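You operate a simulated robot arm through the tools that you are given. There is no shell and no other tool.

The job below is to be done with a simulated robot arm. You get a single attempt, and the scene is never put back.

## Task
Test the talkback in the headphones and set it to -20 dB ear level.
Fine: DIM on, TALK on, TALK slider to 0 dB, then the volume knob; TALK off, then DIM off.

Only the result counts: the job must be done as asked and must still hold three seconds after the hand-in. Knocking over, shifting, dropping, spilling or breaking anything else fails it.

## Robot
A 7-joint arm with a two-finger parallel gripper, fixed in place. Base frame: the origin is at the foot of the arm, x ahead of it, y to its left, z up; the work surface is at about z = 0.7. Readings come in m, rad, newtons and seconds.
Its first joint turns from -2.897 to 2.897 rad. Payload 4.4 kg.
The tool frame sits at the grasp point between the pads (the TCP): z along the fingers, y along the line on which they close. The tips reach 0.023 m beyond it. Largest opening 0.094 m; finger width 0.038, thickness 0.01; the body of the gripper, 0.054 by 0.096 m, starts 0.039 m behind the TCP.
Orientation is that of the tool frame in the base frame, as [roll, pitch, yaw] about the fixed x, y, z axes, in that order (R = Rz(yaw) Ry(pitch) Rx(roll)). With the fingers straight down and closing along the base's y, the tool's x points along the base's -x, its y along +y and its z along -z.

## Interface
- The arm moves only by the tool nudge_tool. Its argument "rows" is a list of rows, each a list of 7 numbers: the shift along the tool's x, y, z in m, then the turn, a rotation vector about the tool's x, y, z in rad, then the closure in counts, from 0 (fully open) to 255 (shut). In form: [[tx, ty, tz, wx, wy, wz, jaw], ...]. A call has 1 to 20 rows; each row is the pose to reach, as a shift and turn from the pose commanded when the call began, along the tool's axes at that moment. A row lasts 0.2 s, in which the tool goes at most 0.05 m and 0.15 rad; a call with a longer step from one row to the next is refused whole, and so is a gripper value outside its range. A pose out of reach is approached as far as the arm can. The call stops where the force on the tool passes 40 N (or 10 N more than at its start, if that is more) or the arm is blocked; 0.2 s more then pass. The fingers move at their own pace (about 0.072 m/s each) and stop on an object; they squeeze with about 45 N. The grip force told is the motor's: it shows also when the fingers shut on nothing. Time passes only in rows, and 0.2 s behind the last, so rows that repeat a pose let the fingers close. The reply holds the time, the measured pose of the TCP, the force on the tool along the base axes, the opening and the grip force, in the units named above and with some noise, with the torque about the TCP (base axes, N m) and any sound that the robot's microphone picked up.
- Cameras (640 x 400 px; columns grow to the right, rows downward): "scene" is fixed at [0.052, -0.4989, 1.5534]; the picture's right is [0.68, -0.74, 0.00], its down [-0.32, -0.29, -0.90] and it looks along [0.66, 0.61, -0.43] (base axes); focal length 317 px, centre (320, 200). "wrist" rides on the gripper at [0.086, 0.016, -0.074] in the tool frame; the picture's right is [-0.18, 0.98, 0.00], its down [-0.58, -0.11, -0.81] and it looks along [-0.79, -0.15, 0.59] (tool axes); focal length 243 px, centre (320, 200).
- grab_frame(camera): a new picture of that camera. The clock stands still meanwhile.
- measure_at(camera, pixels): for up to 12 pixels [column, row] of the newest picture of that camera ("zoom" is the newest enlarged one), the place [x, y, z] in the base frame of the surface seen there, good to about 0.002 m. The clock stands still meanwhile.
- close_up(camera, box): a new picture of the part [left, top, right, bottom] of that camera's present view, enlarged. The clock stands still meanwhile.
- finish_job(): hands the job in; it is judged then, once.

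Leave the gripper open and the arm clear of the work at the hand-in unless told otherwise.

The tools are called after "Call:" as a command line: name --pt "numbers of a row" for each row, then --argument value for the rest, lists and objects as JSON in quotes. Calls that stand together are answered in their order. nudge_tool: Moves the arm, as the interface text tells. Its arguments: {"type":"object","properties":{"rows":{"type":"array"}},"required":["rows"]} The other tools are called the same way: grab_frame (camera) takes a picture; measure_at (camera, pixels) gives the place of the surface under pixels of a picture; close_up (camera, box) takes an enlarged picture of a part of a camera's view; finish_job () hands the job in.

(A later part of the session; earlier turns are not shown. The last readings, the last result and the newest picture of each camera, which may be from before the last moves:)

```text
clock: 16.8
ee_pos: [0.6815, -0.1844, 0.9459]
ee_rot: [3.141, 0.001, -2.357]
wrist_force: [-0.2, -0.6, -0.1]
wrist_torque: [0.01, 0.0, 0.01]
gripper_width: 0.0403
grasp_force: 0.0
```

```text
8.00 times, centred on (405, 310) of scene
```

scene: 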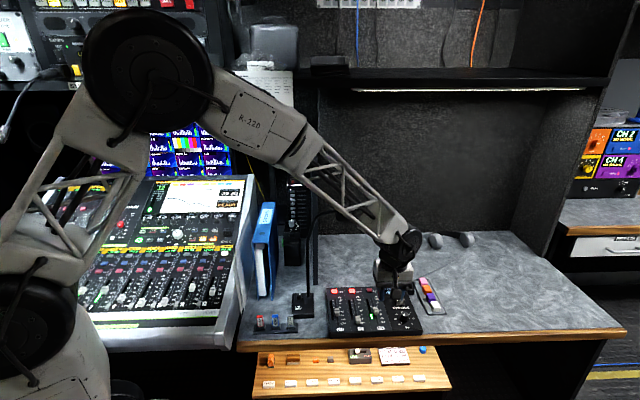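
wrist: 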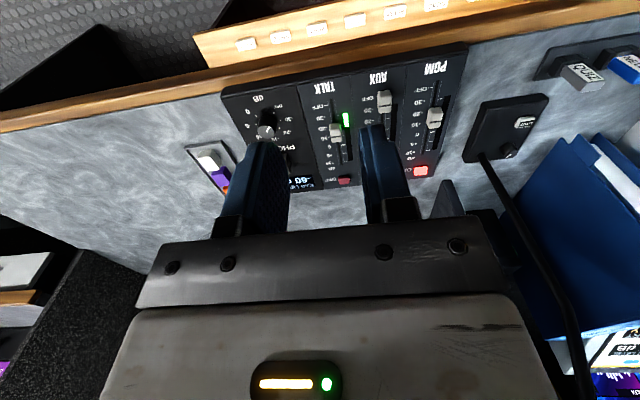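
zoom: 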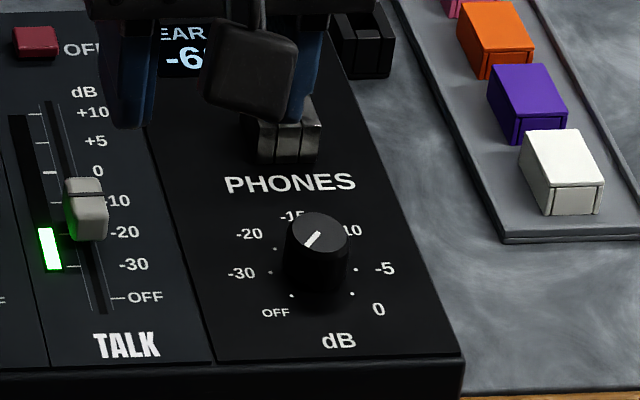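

The scene zoom shows ticks clearly: +10 at (218,88), 0 at (236,157), -30 at (264,269), and the cap index line at (277,183). I'll re-take it and measure these.

Call:
close_up --camera "scene" --box '[360, 290, 400, 332]'

Call:
measure_at --camera "zoom" --pixels '[[218, 88], [227, 124], [236, 157], [264, 269], [295, 310], [235, 85], [277, 183], [265, 184], [292, 182], [276, 170], [278, 192], [280, 225]]'

Call:
measure_at --camera "zoom" --pixels '[[556, 228], [556, 212], [535, 225], [580, 225], [556, 245], [524, 303], [597, 302], [503, 248], [603, 272], [500, 276], [520, 95], [518, 125]]'

```text
9.52 times, centred on (380, 311) of scene
```

zoom: 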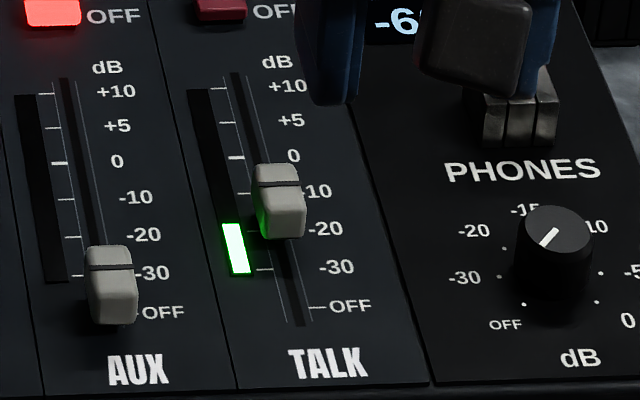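

```text
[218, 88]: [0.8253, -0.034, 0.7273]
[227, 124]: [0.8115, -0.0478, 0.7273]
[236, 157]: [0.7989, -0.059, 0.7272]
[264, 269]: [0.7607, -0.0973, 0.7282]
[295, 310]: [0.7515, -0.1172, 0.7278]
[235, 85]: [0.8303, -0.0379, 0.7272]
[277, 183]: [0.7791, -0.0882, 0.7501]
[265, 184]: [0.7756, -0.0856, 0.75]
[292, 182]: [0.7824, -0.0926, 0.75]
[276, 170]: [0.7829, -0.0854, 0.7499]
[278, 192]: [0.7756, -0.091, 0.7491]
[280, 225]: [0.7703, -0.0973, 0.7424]
```

```text
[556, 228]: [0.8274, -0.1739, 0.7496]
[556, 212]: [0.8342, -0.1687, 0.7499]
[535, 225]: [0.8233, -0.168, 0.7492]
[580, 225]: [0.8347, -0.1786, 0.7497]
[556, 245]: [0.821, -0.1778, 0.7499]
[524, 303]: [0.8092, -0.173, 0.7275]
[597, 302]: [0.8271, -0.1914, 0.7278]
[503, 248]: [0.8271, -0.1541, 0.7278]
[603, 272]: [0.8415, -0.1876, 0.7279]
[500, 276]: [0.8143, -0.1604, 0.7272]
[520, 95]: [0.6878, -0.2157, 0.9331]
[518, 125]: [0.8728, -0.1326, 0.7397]
```

The unit's slider axis runs at 45° (matches the tool's yaw). The index line is at v=0.488 and the 0 dB tick at v=0.523, so the slider must move about +35 mm. The cap centre is about (0.779,-0.089), top z 0.750. I'll move to 27 mm above the cap first.

Call:
nudge_tool --pt "-0.028 0 0.0297 0 0 0 146" --pt "-0.056 0 0.0594 0 0 0 146" --pt "-0.084 0 0.0892 0 0 0 146" --pt "-0.112 0 0.1189 0 0 0 146" --pt "-0.14 0 0.1486 0 0 0 146" --pt "-0.14 0 0.1486 0 0 0 146"

Call:
grab_frame --camera "wrist"

Call:
grab_frame --camera "scene"

Call:
close_up --camera "scene" --box '[340, 260, 420, 332]'

```text
clock: 18.2
ee_pos: [0.7815, -0.0861, 0.7966]
ee_rot: [-3.141, 0.0, -2.355]
wrist_force: [0.2, -0.7, 0.9]
wrist_torque: [0.0, -0.01, -0.05]
gripper_width: 0.0402
grasp_force: 0.0
```

```text
taken
```

wrist: 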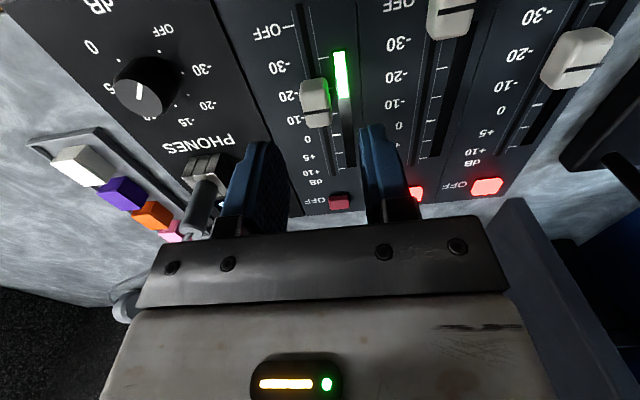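

```text
taken
```

scene: 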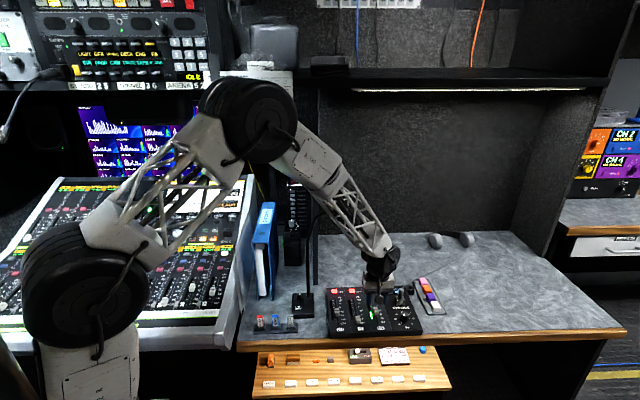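

```text
5.56 times, centred on (380, 296) of scene
```

zoom: 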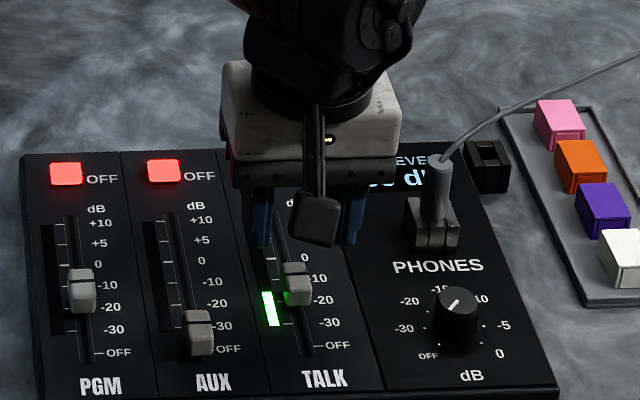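

The fingers straddle the TALK cap (wrist picture cap at (316,100), fingertips at about (262,150) and (373,130)). I'll enlarge and measure to check lateral centring.

Call:
close_up --camera "wrist" --box '[230, 60, 410, 172]'

Call:
measure_at --camera "zoom" --pixels '[[300, 165], [255, 165], [350, 165], [250, 100], [350, 85], [300, 90], [300, 200], [145, 290], [500, 230], [180, 310], [380, 275], [365, 330]]'

```text
3.56 times, centred on (320, 116) of wrist
```

zoom: 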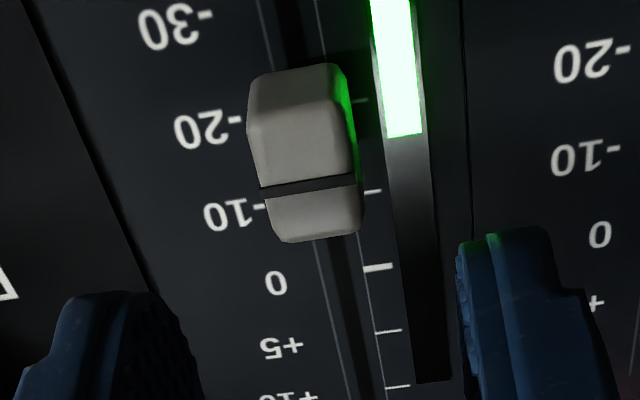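

```text
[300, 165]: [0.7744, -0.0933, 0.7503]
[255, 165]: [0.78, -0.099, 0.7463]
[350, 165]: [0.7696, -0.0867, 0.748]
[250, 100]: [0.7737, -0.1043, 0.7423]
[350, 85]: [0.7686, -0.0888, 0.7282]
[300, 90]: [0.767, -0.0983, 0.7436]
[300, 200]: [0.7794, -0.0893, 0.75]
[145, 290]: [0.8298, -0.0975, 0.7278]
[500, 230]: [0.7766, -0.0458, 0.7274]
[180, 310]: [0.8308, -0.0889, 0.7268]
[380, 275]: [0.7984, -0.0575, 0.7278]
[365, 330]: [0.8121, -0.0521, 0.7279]
```

I'll measure points actually on the finger tips: left finger around (100,330), (150,330) and right finger around (480,280), (530,280) in the enlarged picture.

Call:
measure_at --camera "zoom" --pixels '[[80, 310], [110, 305], [140, 305], [165, 330], [180, 370], [90, 360], [470, 260], [485, 270], [520, 250], [545, 260], [480, 330], [530, 330]]'

```text
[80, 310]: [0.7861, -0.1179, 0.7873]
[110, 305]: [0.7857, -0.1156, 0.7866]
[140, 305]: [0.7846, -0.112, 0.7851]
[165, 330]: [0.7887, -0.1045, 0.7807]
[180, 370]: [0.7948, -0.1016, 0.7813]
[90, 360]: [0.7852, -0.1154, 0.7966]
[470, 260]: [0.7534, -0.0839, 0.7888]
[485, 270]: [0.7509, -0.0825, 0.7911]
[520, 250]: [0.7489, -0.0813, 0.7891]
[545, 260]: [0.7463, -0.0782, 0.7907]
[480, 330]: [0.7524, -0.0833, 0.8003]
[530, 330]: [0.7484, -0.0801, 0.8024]
```

The finger gap centre (u≈0.612) matches the cap centre (0.6135). I'll descend 43 mm so the tips are about 6 mm above the panel, then close on the cap.

Call:
nudge_tool --pt "0 0 0.02 0 0 0 146" --pt "0 0 0.035 0 0 0 146" --pt "0 0 0.043 0 0 0 146" --pt "0 0 0.043 0 0 0 146"

Call:
grab_frame --camera "wrist"

Call:
close_up --camera "scene" --box '[340, 270, 420, 332]'

```text
clock: 19.2
ee_pos: [0.7809, -0.0864, 0.7566]
ee_rot: [-3.142, -0.001, -2.356]
wrist_force: [-0.4, 0.1, 0.4]
wrist_torque: [-0.02, 0.02, -0.02]
gripper_width: 0.0401
grasp_force: 0.0
```

```text
taken
```

wrist: 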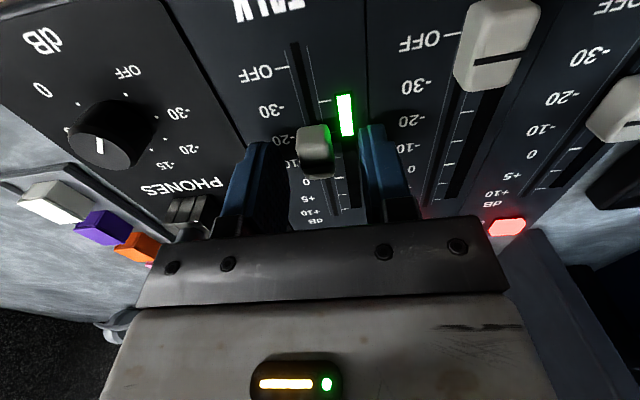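

```text
6.45 times, centred on (380, 301) of scene
```

zoom: 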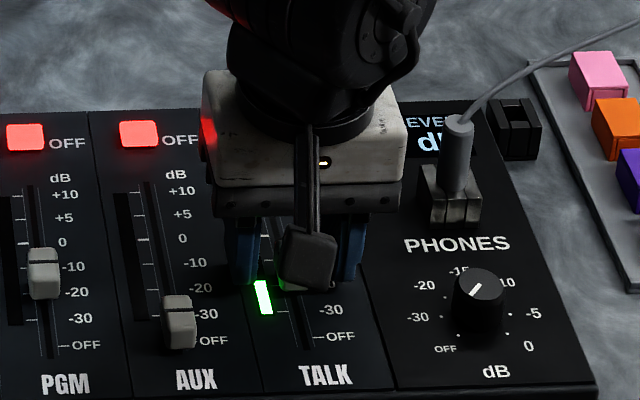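

The cap is between the fingers. I'll close on it without moving.

Call:
nudge_tool --pt "0 0 0 0 0 0 200" --pt "0 0 0 0 0 0 255" --pt "0 0 0 0 0 0 255"

Call:
grab_frame --camera "wrist"

```text
clock: 20.0
ee_pos: [0.7814, -0.0875, 0.7557]
ee_rot: [-3.141, 0.0, -2.358]
wrist_force: [12.9, -13.4, -7.9]
wrist_torque: [-0.13, -0.22, 0.12]
gripper_width: 0.0145
grasp_force: 45.0
```

```text
taken
```

wrist: 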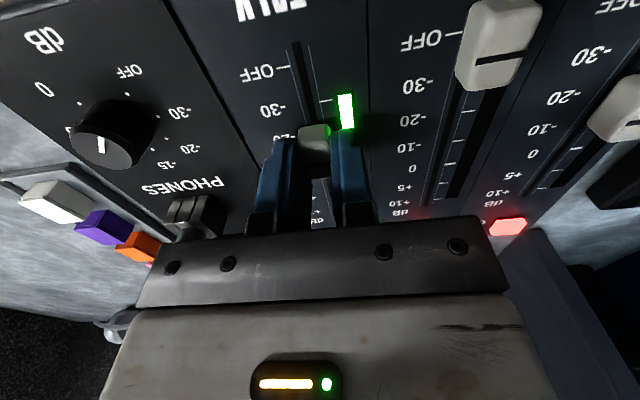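

The cap is gripped (14.5 mm). A ~18 N sideways force says I'm ~1 mm off-centre, so I ease +u by 1 mm and then slide the cap 34 mm toward 0 dB along the slot.

Call:
nudge_tool --pt "0 -0.001 0 0 0 0 255" --pt "-0.006 -0.001 0 0 0 0 255" --pt "-0.012 -0.001 0 0 0 0 255" --pt "-0.018 -0.001 0 0 0 0 255" --pt "-0.024 -0.001 0 0 0 0 255" --pt "-0.03 -0.001 0 0 0 0 255" --pt "-0.034 -0.001 0 0 0 0 255" --pt "-0.034 -0.001 0 0 0 0 255"

Call:
grab_frame --camera "wrist"

Call:
close_up --camera "scene" --box '[340, 270, 420, 332]'

```text
clock: 21.0
ee_pos: [0.7914, -0.0785, 0.7565]
ee_rot: [3.14, -0.002, -2.357]
wrist_force: [-9.7, 9.5, 7.8]
wrist_torque: [0.09, 0.17, -0.1]
gripper_width: 0.0146
grasp_force: 45.2
stopped in row 4: the force on the tool passed its limit at 42 N (the readings are from after the stop); the commanded pose is now the measured one
```

```text
taken
```

wrist: 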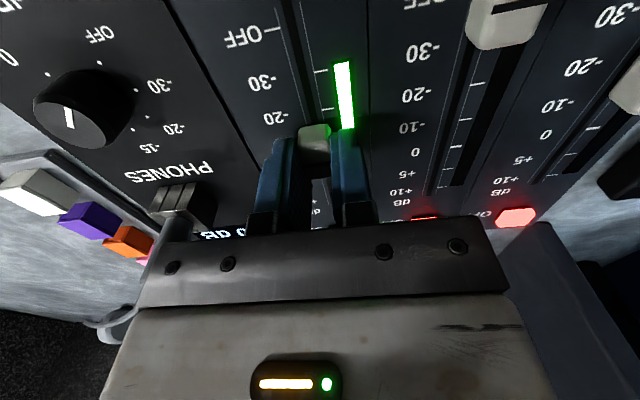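

```text
6.45 times, centred on (380, 301) of scene
```

zoom: 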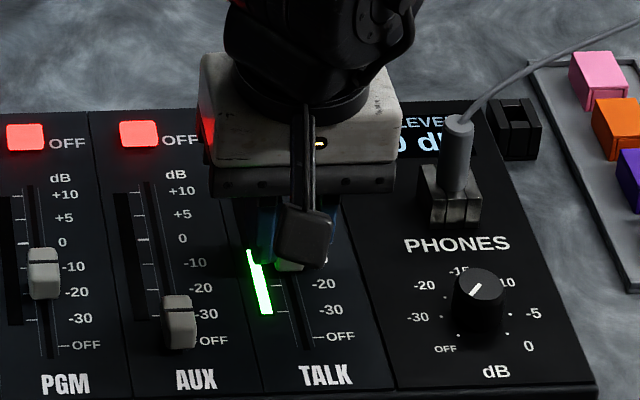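

The cap moved about 13 mm before a sideways bind (42 N) stopped it; now the force is ~13 N toward -u. I'll ease +0.4 mm along tool y and check the force.

Call:
nudge_tool --pt "0 0.0004 0 0 0 0 255"

```text
clock: 21.4
ee_pos: [0.7918, -0.0781, 0.7556]
ee_rot: [3.14, -0.001, -2.355]
wrist_force: [-3.2, 3.8, 6.3]
wrist_torque: [-0.14, 0.27, -0.04]
gripper_width: 0.0145
grasp_force: 44.5
```

Sideways force dropped to ~5 N. I'll advance 5 mm toward 0 dB with a touch more easing.

Call:
nudge_tool --pt "-0.0025 0.0002 0 0 0 0 255" --pt "-0.005 0.0002 0 0 0 0 255"

```text
clock: 22.0
ee_pos: [0.7943, -0.0729, 0.7561]
ee_rot: [3.14, -0.001, -2.356]
wrist_force: [8.5, -7.3, -7.1]
wrist_torque: [-0.06, -0.16, 0.06]
gripper_width: 0.0146
grasp_force: 44.7
```

Force is now 11 N toward +u. I'll ease -0.3 mm and advance another 4 mm.

Call:
nudge_tool --pt "-0.002 -0.0003 0 0 0 0 255" --pt "-0.004 -0.0003 0 0 0 0 255"

Call:
close_up --camera "wrist" --box '[230, 60, 410, 172]'

Call:
close_up --camera "scene" --box '[360, 280, 410, 332]'

```text
clock: 22.6
ee_pos: [0.7977, -0.0707, 0.7563]
ee_rot: [3.14, 0.0, -2.356]
wrist_force: [3.7, -4.8, -0.8]
wrist_torque: [-0.13, -0.02, 0.03]
gripper_width: 0.0145
grasp_force: 44.8
```

```text
3.56 times, centred on (320, 116) of wrist
```

zoom: 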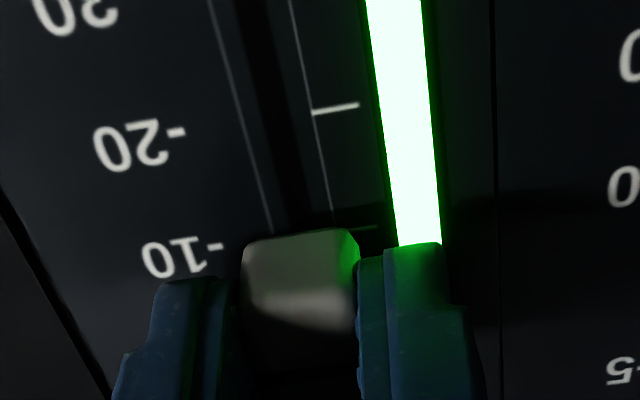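

```text
7.69 times, centred on (385, 306) of scene
```

zoom: 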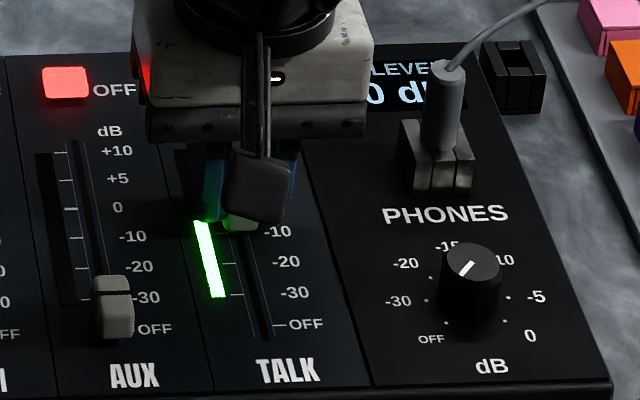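

Force is low (6 N) and the slider has moved about 22 mm. I continue with another 6 mm with slight easing.

Call:
nudge_tool --pt "-0.002 -0.0002 0 0 0 0 255" --pt "-0.004 -0.0002 0 0 0 0 255" --pt "-0.006 -0.0002 0 0 0 0 255"

```text
clock: 23.4
ee_pos: [0.8028, -0.0649, 0.7564]
ee_rot: [-3.141, 0.0, -2.356]
wrist_force: [5.2, -5.0, 12.1]
wrist_torque: [-0.08, -0.1, 0.08]
gripper_width: 0.0143
grasp_force: 45.3
```

Still fine (7 N sideways). Another 4 mm, then I'll look.

Call:
nudge_tool --pt "-0.002 -0.0002 0 0 0 0 255" --pt "-0.004 -0.0002 0 0 0 0 255"

Call:
close_up --camera "scene" --box '[360, 280, 410, 332]'

Call:
grab_frame --camera "wrist"

```text
clock: 24.0
ee_pos: [0.8058, -0.0631, 0.7569]
ee_rot: [3.141, -0.002, -2.356]
wrist_force: [4.8, -5.4, 14.2]
wrist_torque: [-0.23, 0.07, 0.01]
gripper_width: 0.0142
grasp_force: 44.6
```

```text
7.69 times, centred on (385, 306) of scene
```

zoom: 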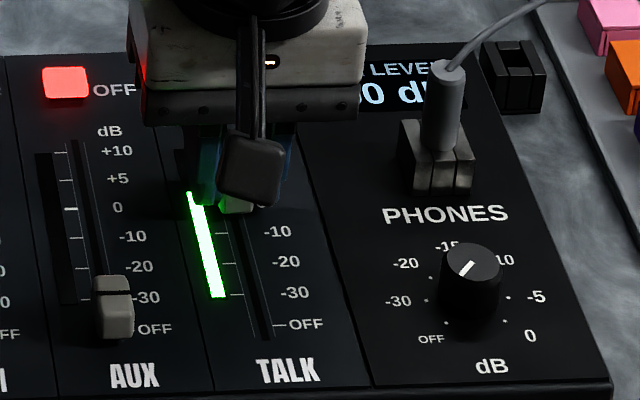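

```text
taken
```

wrist: 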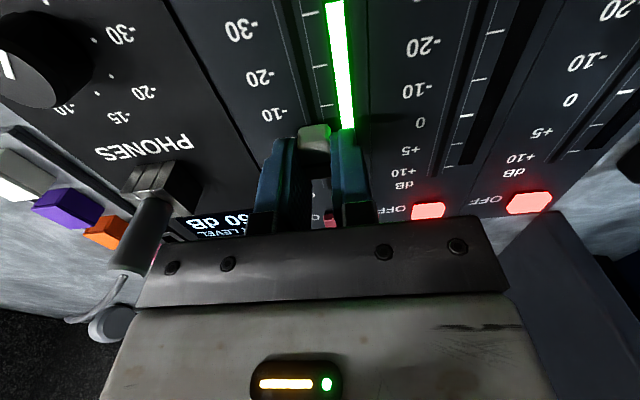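

The slider is close to the 0 dB tick. I'll release (open to ~40 mm), lift 45 mm, back off 60 mm toward the operator, and measure the index line against the 0 dB tick.

Call:
nudge_tool --pt "0 0 0 0 0 0 146" --pt "0 0 0 0 0 0 146" --pt "0 0 -0.02 0 0 0 146" --pt "0 0 -0.05 0 0 0 146" --pt "0.03 0 -0.08 0 0 0 146" --pt "0.07 0 -0.1 0 0 0 146" --pt "0.1 0 -0.12 0 0 0 146" --pt "0.1 0 -0.12 0 0 0 146"

Call:
grab_frame --camera "wrist"

Call:
close_up --camera "scene" --box '[355, 280, 405, 332]'

```text
clock: 25.8
ee_pos: [0.7332, -0.1351, 0.8748]
ee_rot: [3.138, -0.003, -2.356]
wrist_force: [-0.7, -0.2, -0.7]
wrist_torque: [0.0, -0.01, 0.03]
gripper_width: 0.0399
grasp_force: 0.0
```

```text
taken
```

wrist: 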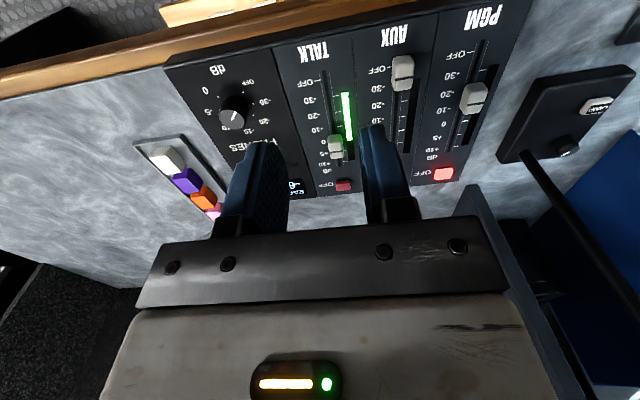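

```text
7.69 times, centred on (380, 306) of scene
```

zoom: 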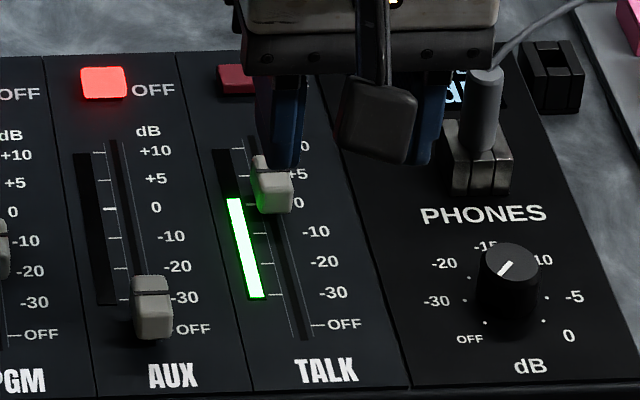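

The cap is now near the 0 tick. I'll enlarge from the wrist camera and measure the index line and ticks.

Call:
close_up --camera "wrist" --box '[290, 60, 390, 200]'

Call:
close_up --camera "wrist" --box '[300, 110, 380, 180]'

```text
2.86 times, centred on (340, 130) of wrist
```

zoom: 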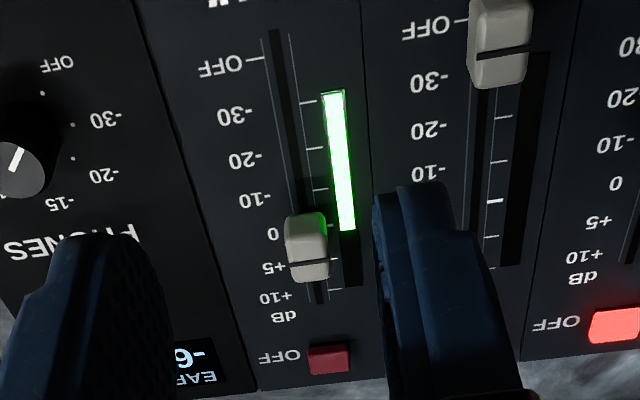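

```text
5.71 times, centred on (340, 145) of wrist
```

zoom: 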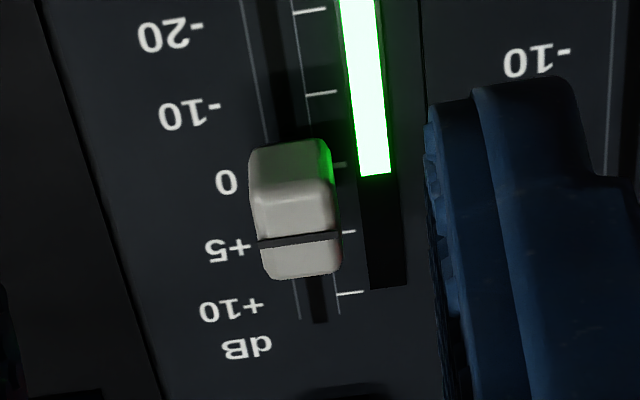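

In this enlarged picture: index line at (300,241), ticks 0 at (340,165), +5 at (348,233), -10 at (320,93). I'll measure them.

Call:
measure_at --camera "zoom" --pixels '[[300, 240], [275, 243], [325, 237], [300, 225], [300, 258], [342, 165], [320, 93], [308, 11], [349, 232], [352, 293], [290, 180], [300, 240]]'

Call:
measure_at --camera "zoom" --pixels '[[285, 242], [310, 239], [335, 235], [265, 244], [301, 241], [301, 242], [341, 166], [343, 164], [318, 94], [330, 91], [310, 12], [300, 13]]'

```text
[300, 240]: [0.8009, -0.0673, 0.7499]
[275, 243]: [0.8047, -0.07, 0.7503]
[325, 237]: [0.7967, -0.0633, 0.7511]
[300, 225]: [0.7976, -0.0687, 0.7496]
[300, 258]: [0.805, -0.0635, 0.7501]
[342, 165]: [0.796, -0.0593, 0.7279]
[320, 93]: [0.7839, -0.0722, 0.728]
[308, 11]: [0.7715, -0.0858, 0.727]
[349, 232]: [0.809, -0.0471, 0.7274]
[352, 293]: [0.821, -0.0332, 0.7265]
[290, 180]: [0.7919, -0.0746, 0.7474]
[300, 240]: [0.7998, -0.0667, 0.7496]
```

```text
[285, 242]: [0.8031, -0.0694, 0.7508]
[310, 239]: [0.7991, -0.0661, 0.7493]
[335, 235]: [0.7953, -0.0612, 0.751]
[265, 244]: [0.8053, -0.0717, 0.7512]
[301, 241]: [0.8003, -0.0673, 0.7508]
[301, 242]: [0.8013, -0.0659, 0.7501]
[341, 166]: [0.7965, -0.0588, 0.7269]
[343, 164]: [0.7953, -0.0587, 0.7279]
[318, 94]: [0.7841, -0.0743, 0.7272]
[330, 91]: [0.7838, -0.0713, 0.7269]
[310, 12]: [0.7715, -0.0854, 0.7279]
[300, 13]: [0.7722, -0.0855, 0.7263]
```

By the wrist camera the index is at v≈0.5188 and the 0 tick at ≈0.5210, so it's ~2 mm (about -1.2 dB) short. I'll move aside (+u 0.1 m, up 0.08) to verify with an unobstructed scene view.

Call:
nudge_tool --pt "0 -0.025 -0.02 0 0 0 146" --pt "0 -0.05 -0.04 0 0 0 146" --pt "0 -0.075 -0.06 0 0 0 146" --pt "0 -0.1 -0.08 0 0 0 146" --pt "0 -0.1 -0.08 0 0 0 146"

Call:
close_up --camera "scene" --box '[360, 280, 400, 332]'

```text
clock: 27.0
ee_pos: [0.8059, -0.2071, 0.9564]
ee_rot: [3.14, -0.002, -2.357]
wrist_force: [0.1, 0.0, 1.2]
wrist_torque: [-0.02, 0.0, -0.03]
gripper_width: 0.0399
grasp_force: 0.0
```

```text
7.69 times, centred on (380, 306) of scene
```

zoom: 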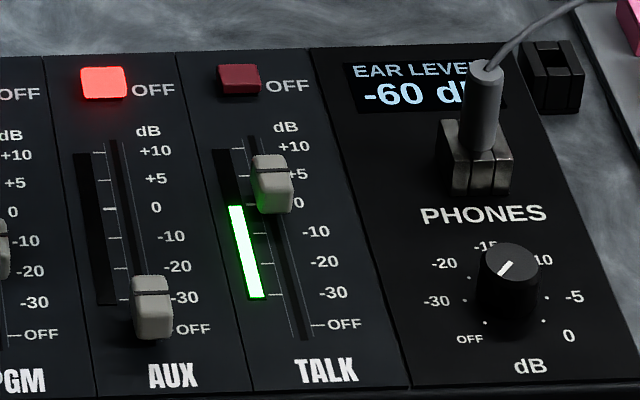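

Unobstructed now. I'll enlarge the TALK slider further and measure the index line and ticks from the scene camera.

Call:
close_up --camera "scene" --box '[368, 292, 398, 326]'

Call:
measure_at --camera "zoom" --pixels '[[320, 200], [320, 100], [250, 200], [300, 150], [280, 100], [350, 300]]'

```text
11.76 times, centred on (383, 309) of scene
```

zoom: 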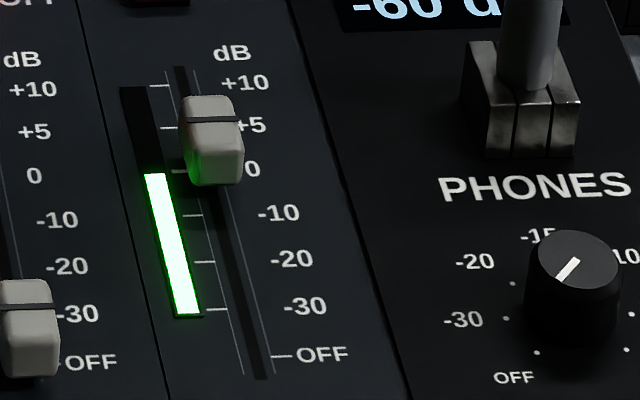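

```text
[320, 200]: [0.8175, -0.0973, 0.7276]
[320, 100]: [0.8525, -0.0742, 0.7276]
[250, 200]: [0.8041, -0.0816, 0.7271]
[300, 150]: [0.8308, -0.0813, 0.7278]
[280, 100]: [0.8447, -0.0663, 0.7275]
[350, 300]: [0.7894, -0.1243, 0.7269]
```

Index line is at about (213,120); ticks: +10 (158,86), +5 (171,128), -10 (193,215), -20 (204,261), -30 (217,309). Measuring those.

Call:
measure_at --camera "zoom" --pixels '[[200, 121], [208, 120], [213, 120], [218, 119], [226, 119], [232, 119], [158, 86], [193, 215], [204, 261], [217, 309], [282, 355], [171, 128]]'

Call:
measure_at --camera "zoom" --pixels '[[205, 120], [211, 120], [216, 119], [222, 119], [229, 119], [235, 119], [162, 86], [189, 215], [208, 261], [213, 309], [287, 355], [174, 128]]'

```text
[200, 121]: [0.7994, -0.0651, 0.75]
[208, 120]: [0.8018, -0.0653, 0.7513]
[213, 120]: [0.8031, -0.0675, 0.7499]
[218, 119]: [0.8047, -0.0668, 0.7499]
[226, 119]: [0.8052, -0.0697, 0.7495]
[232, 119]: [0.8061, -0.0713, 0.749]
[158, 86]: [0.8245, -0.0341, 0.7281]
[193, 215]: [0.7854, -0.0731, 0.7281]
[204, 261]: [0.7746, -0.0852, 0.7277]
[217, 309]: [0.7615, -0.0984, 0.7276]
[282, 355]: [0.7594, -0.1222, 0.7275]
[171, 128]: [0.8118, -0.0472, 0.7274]
```

```text
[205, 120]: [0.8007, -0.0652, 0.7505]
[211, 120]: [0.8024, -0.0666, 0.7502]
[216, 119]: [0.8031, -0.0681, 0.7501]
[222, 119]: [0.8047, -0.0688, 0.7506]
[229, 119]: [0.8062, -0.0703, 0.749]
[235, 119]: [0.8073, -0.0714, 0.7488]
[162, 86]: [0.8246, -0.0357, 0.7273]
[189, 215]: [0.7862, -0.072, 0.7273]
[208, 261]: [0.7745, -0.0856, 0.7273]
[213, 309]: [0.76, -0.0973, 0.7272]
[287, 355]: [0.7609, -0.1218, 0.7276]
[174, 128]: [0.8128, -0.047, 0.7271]
```

Scene camera fit: 0 tick at v=0.5227, index at 0.5202; so it's ~2.4 mm short (about -1.3 dB), agreeing with the wrist camera. I'll return to the grasp pose (with 0.2 mm easing), then close again.

Call:
nudge_tool --pt "0 0.025 0.02 0 0 0 146" --pt "0 0.05 0.04 0 0 0 146" --pt "0 0.075 0.06 0 0 0 146" --pt "0 0.0998 0.08 0 0 0 146" --pt "-0.03 0.0998 0.1 0 0 0 146" --pt "-0.07 0.0998 0.12 0 0 0 146" --pt "-0.1 0.0998 0.15 0 0 0 146" --pt "-0.1 0.0998 0.18 0 0 0 146" --pt "-0.1 0.0998 0.2 0 0 0 146" --pt "-0.1 0.0998 0.2 0 0 0 146"

Call:
nudge_tool --pt "0 0 0 0 0 0 200" --pt "0 0 0 0 0 0 255" --pt "0 0 0 0 0 0 255"

Call:
grab_frame --camera "wrist"

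```text
clock: 29.2
ee_pos: [0.8032, -0.0659, 0.7584]
ee_rot: [3.141, -0.001, -2.356]
wrist_force: [-0.1, 0.3, -0.1]
wrist_torque: [0.02, -0.01, 0.02]
gripper_width: 0.0402
grasp_force: 0.2
```

```text
clock: 30.0
ee_pos: [0.8022, -0.0646, 0.7583]
ee_rot: [3.141, 0.0, -2.358]
wrist_force: [12.1, -12.6, -8.0]
wrist_torque: [-0.15, -0.26, 0.09]
gripper_width: 0.0147
grasp_force: 45.3
```

```text
taken
```

wrist: 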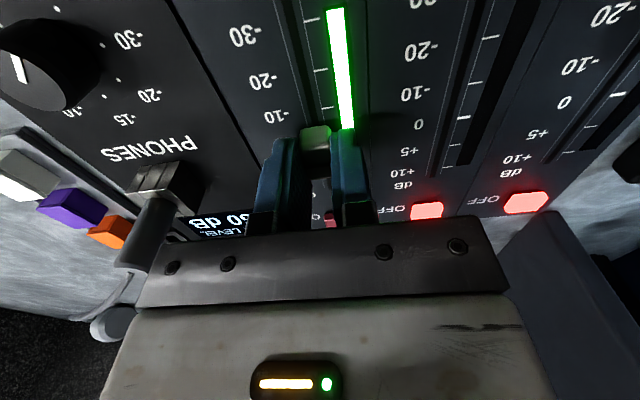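

Gripped again with ~17 N sideways. I'll ease -0.5 mm along tool y and move 2.4 mm toward 0 dB.

Call:
nudge_tool --pt "0 -0.0005 0 0 0 0 255" --pt "-0.0012 -0.0005 0 0 0 0 255" --pt "-0.0024 -0.0005 0 0 0 0 255" --pt "-0.0024 -0.0005 0 0 0 0 255"

```text
clock: 30.8
ee_pos: [0.8064, -0.0636, 0.7578]
ee_rot: [3.142, 0.0, -2.354]
wrist_force: [-6.5, 5.9, 5.1]
wrist_torque: [0.09, 0.05, -0.04]
gripper_width: 0.0146
grasp_force: 44.7
stopped in row 3: the force on the tool passed its limit at 42 N (the readings are from after the stop); the commanded pose is now the measured one
```

It stopped partway from a force spike; remaining force is small now. I'll release, lift and back off, then measure the slider again.

Call:
nudge_tool --pt "0 0 0 0 0 0 146" --pt "0 0 0 0 0 0 146" --pt "0 0 -0.02 0 0 0 146" --pt "0 0 -0.05 0 0 0 146" --pt "0.03 0 -0.08 0 0 0 146" --pt "0.07 -0.025 -0.1 0 0 0 146" --pt "0.1 -0.05 -0.13 0 0 0 146" --pt "0.1 -0.075 -0.16 0 0 0 146" --pt "0.1 -0.1 -0.2 0 0 0 146" --pt "0.1 -0.1 -0.2 0 0 0 146"

Call:
close_up --camera "scene" --box '[368, 292, 398, 326]'

Call:
measure_at --camera "zoom" --pixels '[[205, 120], [211, 120], [216, 119], [222, 119], [229, 119], [235, 119], [162, 86], [189, 215], [208, 261], [213, 309], [287, 355], [174, 128]]'

```text
refused: row 6 steps farther than a row can; nothing moved
```

```text
11.76 times, centred on (383, 309) of scene
```

zoom: 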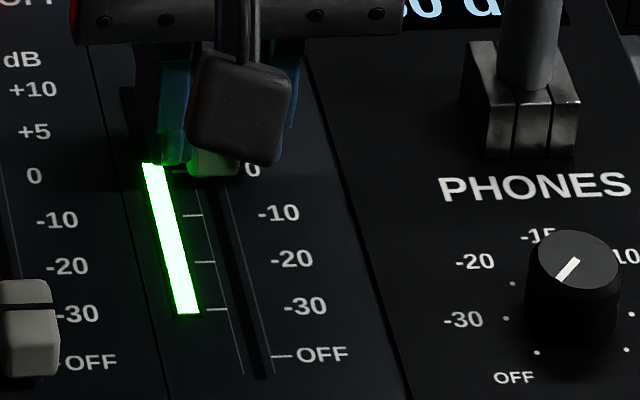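

```text
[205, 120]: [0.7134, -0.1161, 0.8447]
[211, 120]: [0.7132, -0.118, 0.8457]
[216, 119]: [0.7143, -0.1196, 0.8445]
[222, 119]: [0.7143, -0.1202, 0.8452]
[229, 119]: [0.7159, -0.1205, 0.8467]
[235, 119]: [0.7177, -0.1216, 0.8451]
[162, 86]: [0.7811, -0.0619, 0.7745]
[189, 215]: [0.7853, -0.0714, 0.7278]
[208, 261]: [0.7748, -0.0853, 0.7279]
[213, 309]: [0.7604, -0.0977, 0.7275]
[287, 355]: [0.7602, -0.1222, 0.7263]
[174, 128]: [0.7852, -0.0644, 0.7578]
```

That call was refused (one step too long), so nothing moved. I'll resend with smaller steps.

Call:
nudge_tool --pt "0 0 0 0 0 0 146" --pt "0 0 0 0 0 0 146" --pt "0 0 -0.02 0 0 0 146" --pt "0 0 -0.05 0 0 0 146" --pt "0.025 0 -0.08 0 0 0 146" --pt "0.05 -0.02 -0.1 0 0 0 146" --pt "0.075 -0.04 -0.12 0 0 0 146" --pt "0.1 -0.06 -0.145 0 0 0 146" --pt "0.1 -0.08 -0.17 0 0 0 146" --pt "0.1 -0.1 -0.2 0 0 0 146" --pt "0.1 -0.1 -0.2 0 0 0 146"

Call:
close_up --camera "scene" --box '[368, 292, 398, 326]'

```text
clock: 33.2
ee_pos: [0.8076, -0.2039, 0.9592]
ee_rot: [3.14, 0.001, -2.357]
wrist_force: [-0.2, -0.8, 0.8]
wrist_torque: [0.03, 0.03, 0.01]
gripper_width: 0.0399
grasp_force: 0.1
```

```text
11.76 times, centred on (383, 309) of scene
```

zoom: 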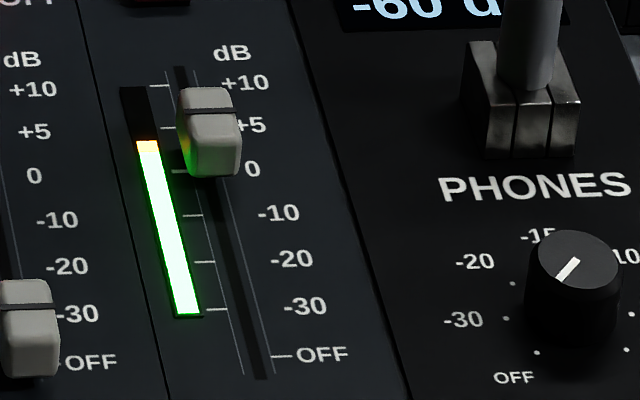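

The index line moved up to row ~112. I'll measure again.

Call:
measure_at --camera "zoom" --pixels '[[198, 113], [203, 112], [208, 112], [213, 112], [218, 111], [223, 111], [160, 86], [191, 215], [206, 261], [215, 309], [285, 355], [178, 171]]'

Call:
measure_at --camera "zoom" --pixels '[[195, 113], [200, 113], [206, 112], [211, 112], [216, 112], [221, 111], [227, 111], [189, 112], [175, 171], [181, 171], [188, 215], [209, 261]]'

```text
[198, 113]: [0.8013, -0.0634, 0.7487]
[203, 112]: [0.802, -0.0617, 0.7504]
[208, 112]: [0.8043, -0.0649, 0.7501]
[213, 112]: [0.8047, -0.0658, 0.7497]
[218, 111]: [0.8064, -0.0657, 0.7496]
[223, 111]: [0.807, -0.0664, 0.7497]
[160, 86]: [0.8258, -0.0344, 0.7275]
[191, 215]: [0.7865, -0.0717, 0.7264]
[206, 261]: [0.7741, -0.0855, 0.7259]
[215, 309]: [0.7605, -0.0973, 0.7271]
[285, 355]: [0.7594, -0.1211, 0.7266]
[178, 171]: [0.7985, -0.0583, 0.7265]
```

```text
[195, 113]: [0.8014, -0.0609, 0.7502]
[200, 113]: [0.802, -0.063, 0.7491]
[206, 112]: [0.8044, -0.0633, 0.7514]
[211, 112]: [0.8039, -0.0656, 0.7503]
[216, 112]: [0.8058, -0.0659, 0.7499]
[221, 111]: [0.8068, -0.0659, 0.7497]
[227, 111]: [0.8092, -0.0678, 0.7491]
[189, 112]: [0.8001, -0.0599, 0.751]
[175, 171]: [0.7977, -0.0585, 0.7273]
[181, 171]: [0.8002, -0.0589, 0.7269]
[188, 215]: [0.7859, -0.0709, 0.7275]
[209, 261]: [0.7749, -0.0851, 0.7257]
```

The index is now at v=0.5232 against the 0 tick at 0.523 — the TALK slider is at 0 dB within about 0.5 mm. Next is the PHONES knob: centre about (0.8275,-0.1735), top z 0.75, diameter ~27 mm, pointer at OFF with 45° per scale step. I'll move to 27 mm above it with the fingers at 50 mm.

Call:
nudge_tool --pt "-0.0089 0.0019 0.0398 0 0 0 119" --pt "-0.0178 0.0037 0.0796 0 0 0 119" --pt "-0.0267 0.0056 0.1194 0 0 0 119" --pt "-0.0356 0.0074 0.1592 0 0 0 119" --pt "-0.0356 0.0074 0.1592 0 0 0 119"

Call:
grab_frame --camera "wrist"

Call:
grab_frame --camera "scene"

Call:
close_up --camera "wrist" --box '[230, 50, 410, 162]'

```text
clock: 34.4
ee_pos: [0.8222, -0.1728, 0.7983]
ee_rot: [3.14, -0.001, -2.357]
wrist_force: [0.5, 0.7, -0.2]
wrist_torque: [-0.01, -0.03, -0.01]
gripper_width: 0.0501
grasp_force: 0.1
```

```text
taken
```

wrist: 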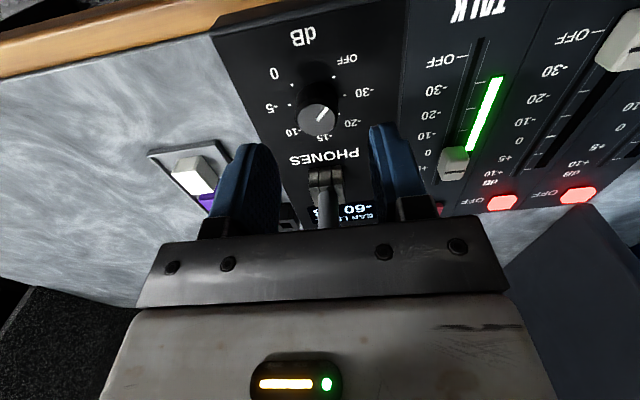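

```text
taken
```

scene: 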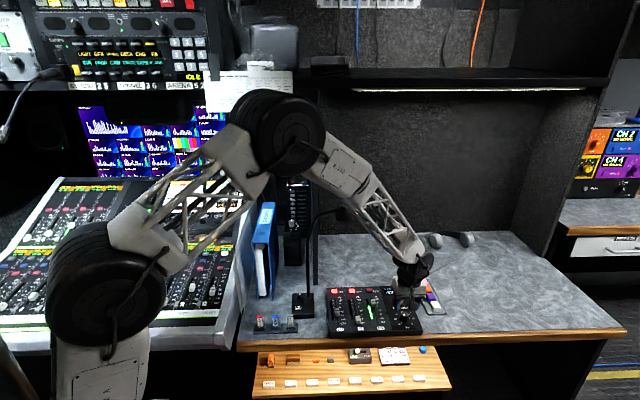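

```text
3.56 times, centred on (320, 106) of wrist
```

zoom: 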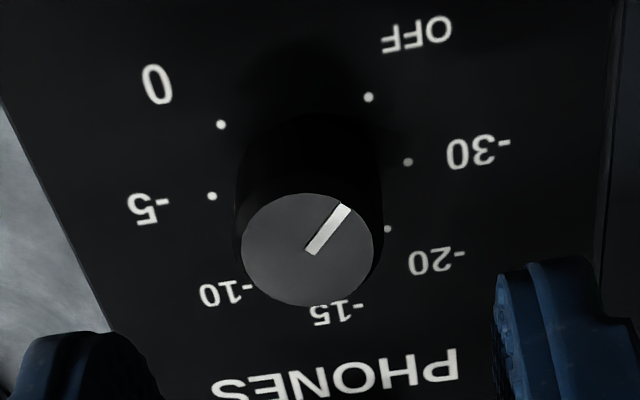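

The wrist view shows the knob between the fingers and even the EAR LEVEL display at (355,212). I'll measure the knob top, its dots, and the fingers for centring.

Call:
measure_at --camera "zoom" --pixels '[[307, 250], [245, 250], [370, 245], [307, 197], [310, 303], [408, 162], [212, 196], [368, 97], [221, 124], [388, 229], [505, 290], [135, 360]]'

Call:
measure_at --camera "zoom" --pixels '[[500, 285], [510, 320], [515, 350], [560, 280], [60, 350], [100, 345], [130, 355], [145, 380], [260, 250], [350, 250], [307, 225], [307, 280]]'

```text
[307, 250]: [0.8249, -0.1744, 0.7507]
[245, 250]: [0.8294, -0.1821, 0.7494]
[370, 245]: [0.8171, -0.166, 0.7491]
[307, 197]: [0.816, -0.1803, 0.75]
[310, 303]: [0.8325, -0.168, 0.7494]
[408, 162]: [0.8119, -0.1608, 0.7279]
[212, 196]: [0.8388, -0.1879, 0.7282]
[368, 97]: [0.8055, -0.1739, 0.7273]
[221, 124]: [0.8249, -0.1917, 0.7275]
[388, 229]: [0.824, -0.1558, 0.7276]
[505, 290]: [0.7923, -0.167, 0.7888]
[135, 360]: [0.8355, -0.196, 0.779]
```

```text
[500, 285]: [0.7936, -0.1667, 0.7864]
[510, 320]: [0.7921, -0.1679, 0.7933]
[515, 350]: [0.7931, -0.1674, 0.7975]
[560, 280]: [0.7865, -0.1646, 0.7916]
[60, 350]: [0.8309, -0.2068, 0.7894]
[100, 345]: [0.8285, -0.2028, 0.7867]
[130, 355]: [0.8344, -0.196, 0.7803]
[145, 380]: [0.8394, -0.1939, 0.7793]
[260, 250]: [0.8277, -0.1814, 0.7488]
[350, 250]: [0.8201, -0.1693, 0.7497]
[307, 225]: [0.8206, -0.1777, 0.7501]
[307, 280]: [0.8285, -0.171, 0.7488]
```

The fingers' centre is about 1–2 mm toward -u of the knob; front/back alignment is good. I'll shift -1.5 mm in tool y, descend 43 mm, then close gently to centre.

Call:
nudge_tool --pt "0 -0.0015 0.02 0 0 0 119" --pt "0 -0.0015 0.035 0 0 0 119" --pt "0 -0.0015 0.043 0 0 0 119" --pt "0 -0.0015 0.043 0 0 0 119"

Call:
nudge_tool --pt "0 0 0 0 0 0 165" --pt "0 0 0 0 0 0 255" --pt "0 0 0 0 0 0 255"

Call:
grab_frame --camera "wrist"

```text
clock: 35.4
ee_pos: [0.8274, -0.1729, 0.7542]
ee_rot: [3.14, 0.001, -2.357]
wrist_force: [0.1, 0.2, 0.2]
wrist_torque: [0.03, 0.0, 0.0]
gripper_width: 0.05
grasp_force: 0.1
```

```text
clock: 36.2
ee_pos: [0.8277, -0.1739, 0.7548]
ee_rot: [3.14, 0.001, -2.355]
wrist_force: [-12.4, 12.1, 7.4]
wrist_torque: [0.28, 0.34, -0.07]
gripper_width: 0.0254
grasp_force: 44.8
```

```text
taken
```

wrist: 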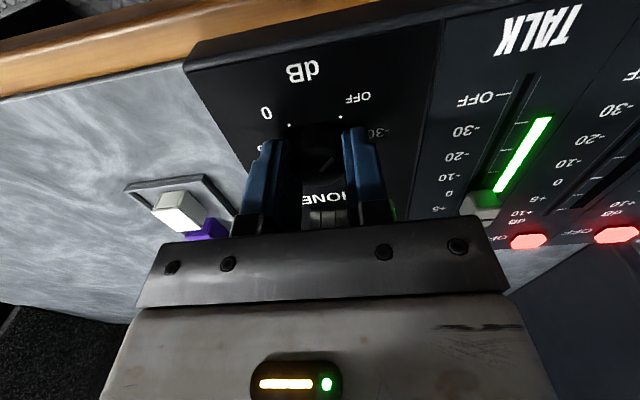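

Gripped at 25.4 mm with ~17 N toward -u. I'll ease +0.4 mm in tool y.

Call:
nudge_tool --pt "0 0.0004 0 0 0 0 255" --pt "0 0.0004 0 0 0 0 255"

```text
clock: 36.8
ee_pos: [0.8273, -0.1721, 0.7545]
ee_rot: [3.14, 0.001, -2.354]
wrist_force: [-7.6, 27.9, 2.1]
wrist_torque: [0.71, 0.15, -0.1]
gripper_width: 0.0254
grasp_force: 44.9
```

The force reading changed unexpectedly; I'll hold one row and re-read it.

Call:
nudge_tool --pt "0 0 0 0 0 0 255" --pt "0 0 0 0 0 0 255"

Call:
close_up --camera "wrist" --box '[230, 90, 410, 230]'

```text
clock: 37.4
ee_pos: [0.8266, -0.173, 0.7554]
ee_rot: [3.14, -0.001, -2.355]
wrist_force: [-6.5, 39.9, 0.1]
wrist_torque: [0.98, 0.17, -0.08]
gripper_width: 0.0253
grasp_force: 44.8
```

```text
2.86 times, centred on (320, 160) of wrist
```

zoom: 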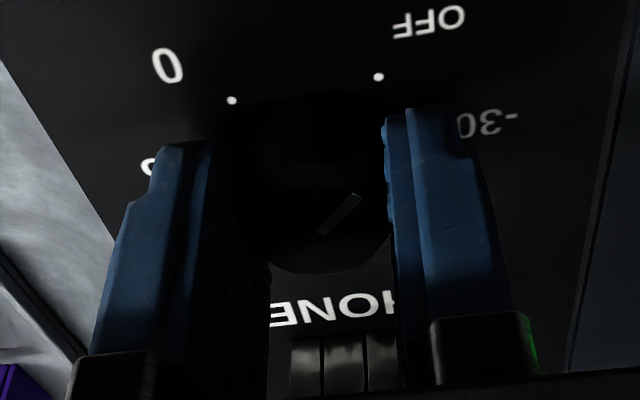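

The force keeps building while holding (the arm's controller is fighting a small offset), so I'll open now to release, and re-grip more gently and better centred.

Call:
nudge_tool --pt "0 0 0 0 0 0 150" --pt "0 0 0 0 0 0 150" --pt "0 0 0 0 0 0 150" --pt "0 0 0 0 0 0 150"

Call:
close_up --camera "wrist" --box '[230, 90, 410, 230]'

Call:
close_up --camera "scene" --box '[360, 280, 430, 335]'

```text
clock: 38.4
ee_pos: [0.8274, -0.1734, 0.7562]
ee_rot: [3.141, 0.0, -2.356]
wrist_force: [-0.7, -0.5, 0.3]
wrist_torque: [0.0, 0.0, 0.01]
gripper_width: 0.0385
grasp_force: 0.0
```

```text
2.86 times, centred on (320, 160) of wrist
```

zoom: 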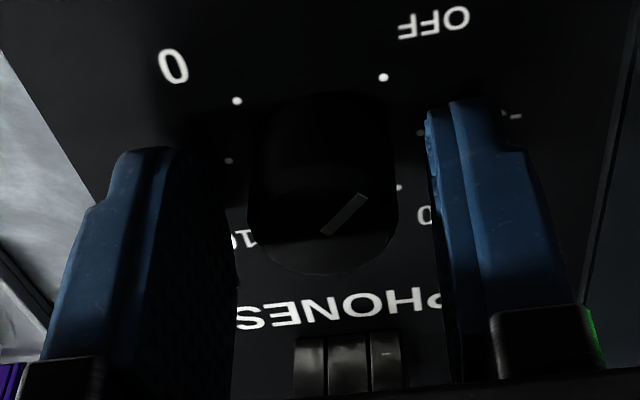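

```text
7.27 times, centred on (395, 308) of scene
```

zoom: 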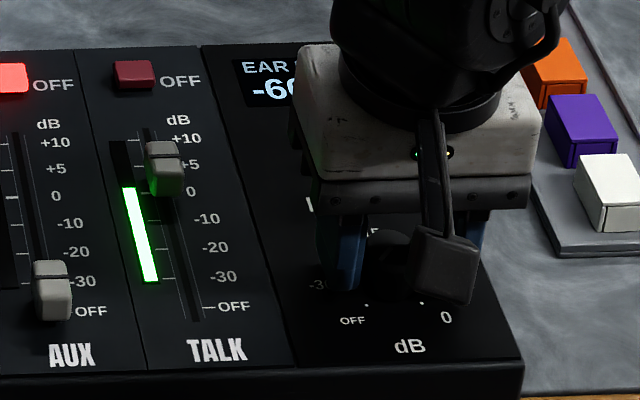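

The knob is still at OFF and the force is back to zero. I'll shift +0.8 mm in tool y and close more gently (count 192, ~23 mm commanded) to see the grip and side force.

Call:
nudge_tool --pt "0 0.0008 0 0 0 0 150" --pt "0 0.0008 0 0 0 0 192" --pt "0 0.0008 0 0 0 0 192"

```text
clock: 39.2
ee_pos: [0.8261, -0.1738, 0.755]
ee_rot: [3.139, -0.001, -2.357]
wrist_force: [-3.2, 5.4, 3.1]
wrist_torque: [0.06, 0.2, -0.05]
gripper_width: 0.0261
grasp_force: 2.9
```

Gentle grip works: 2.9 N grip, 6 N side force. I'll squeeze a bit more (count 205) and check.

Call:
nudge_tool --pt "0 0.0002 0 0 0 0 205" --pt "0 0.0002 0 0 0 0 205"

```text
clock: 39.8
ee_pos: [0.8254, -0.1738, 0.7551]
ee_rot: [3.14, 0.001, -2.356]
wrist_force: [3.6, 9.8, -3.2]
wrist_torque: [0.27, -0.17, 0.02]
gripper_width: 0.0251
grasp_force: 44.6
```

Grip is now firm (44.6 N) with only ~5 N side force: well centred. I'll start turning clockwise, 0.2 rad, and check the force and display.

Call:
nudge_tool --pt "-0.0003 0 0 0 0 0.1 205" --pt "-0.0003 0 0 0 0 0.2 205"

Call:
close_up --camera "wrist" --box '[230, 90, 410, 230]'

Call:
close_up --camera "scene" --box '[360, 280, 430, 335]'

```text
clock: 40.4
ee_pos: [0.8262, -0.1742, 0.7562]
ee_rot: [3.14, 0.0, -2.557]
wrist_force: [0.5, -0.7, -2.7]
wrist_torque: [0.01, 0.04, 0.0]
gripper_width: 0.0251
grasp_force: 44.8
```

```text
2.86 times, centred on (320, 160) of wrist
```

zoom: 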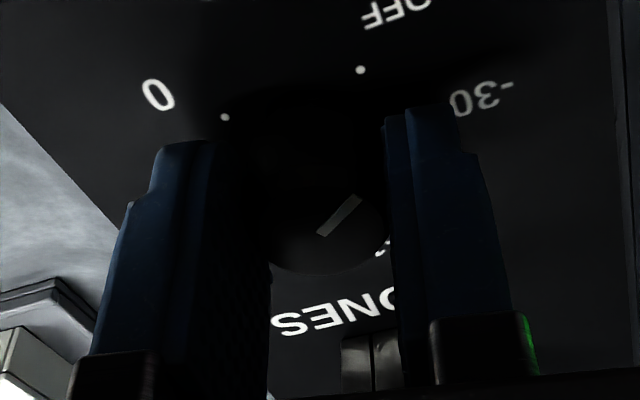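

```text
7.27 times, centred on (395, 308) of scene
```

zoom: 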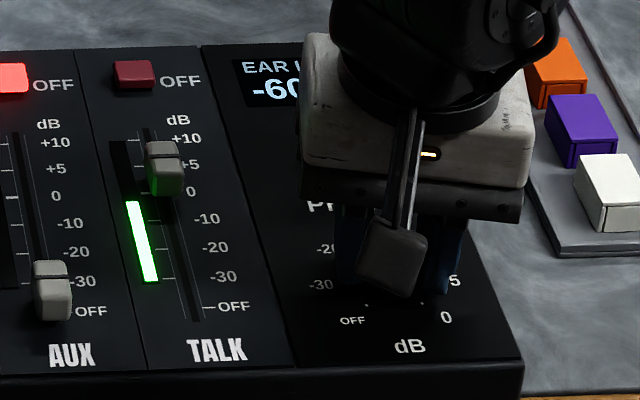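

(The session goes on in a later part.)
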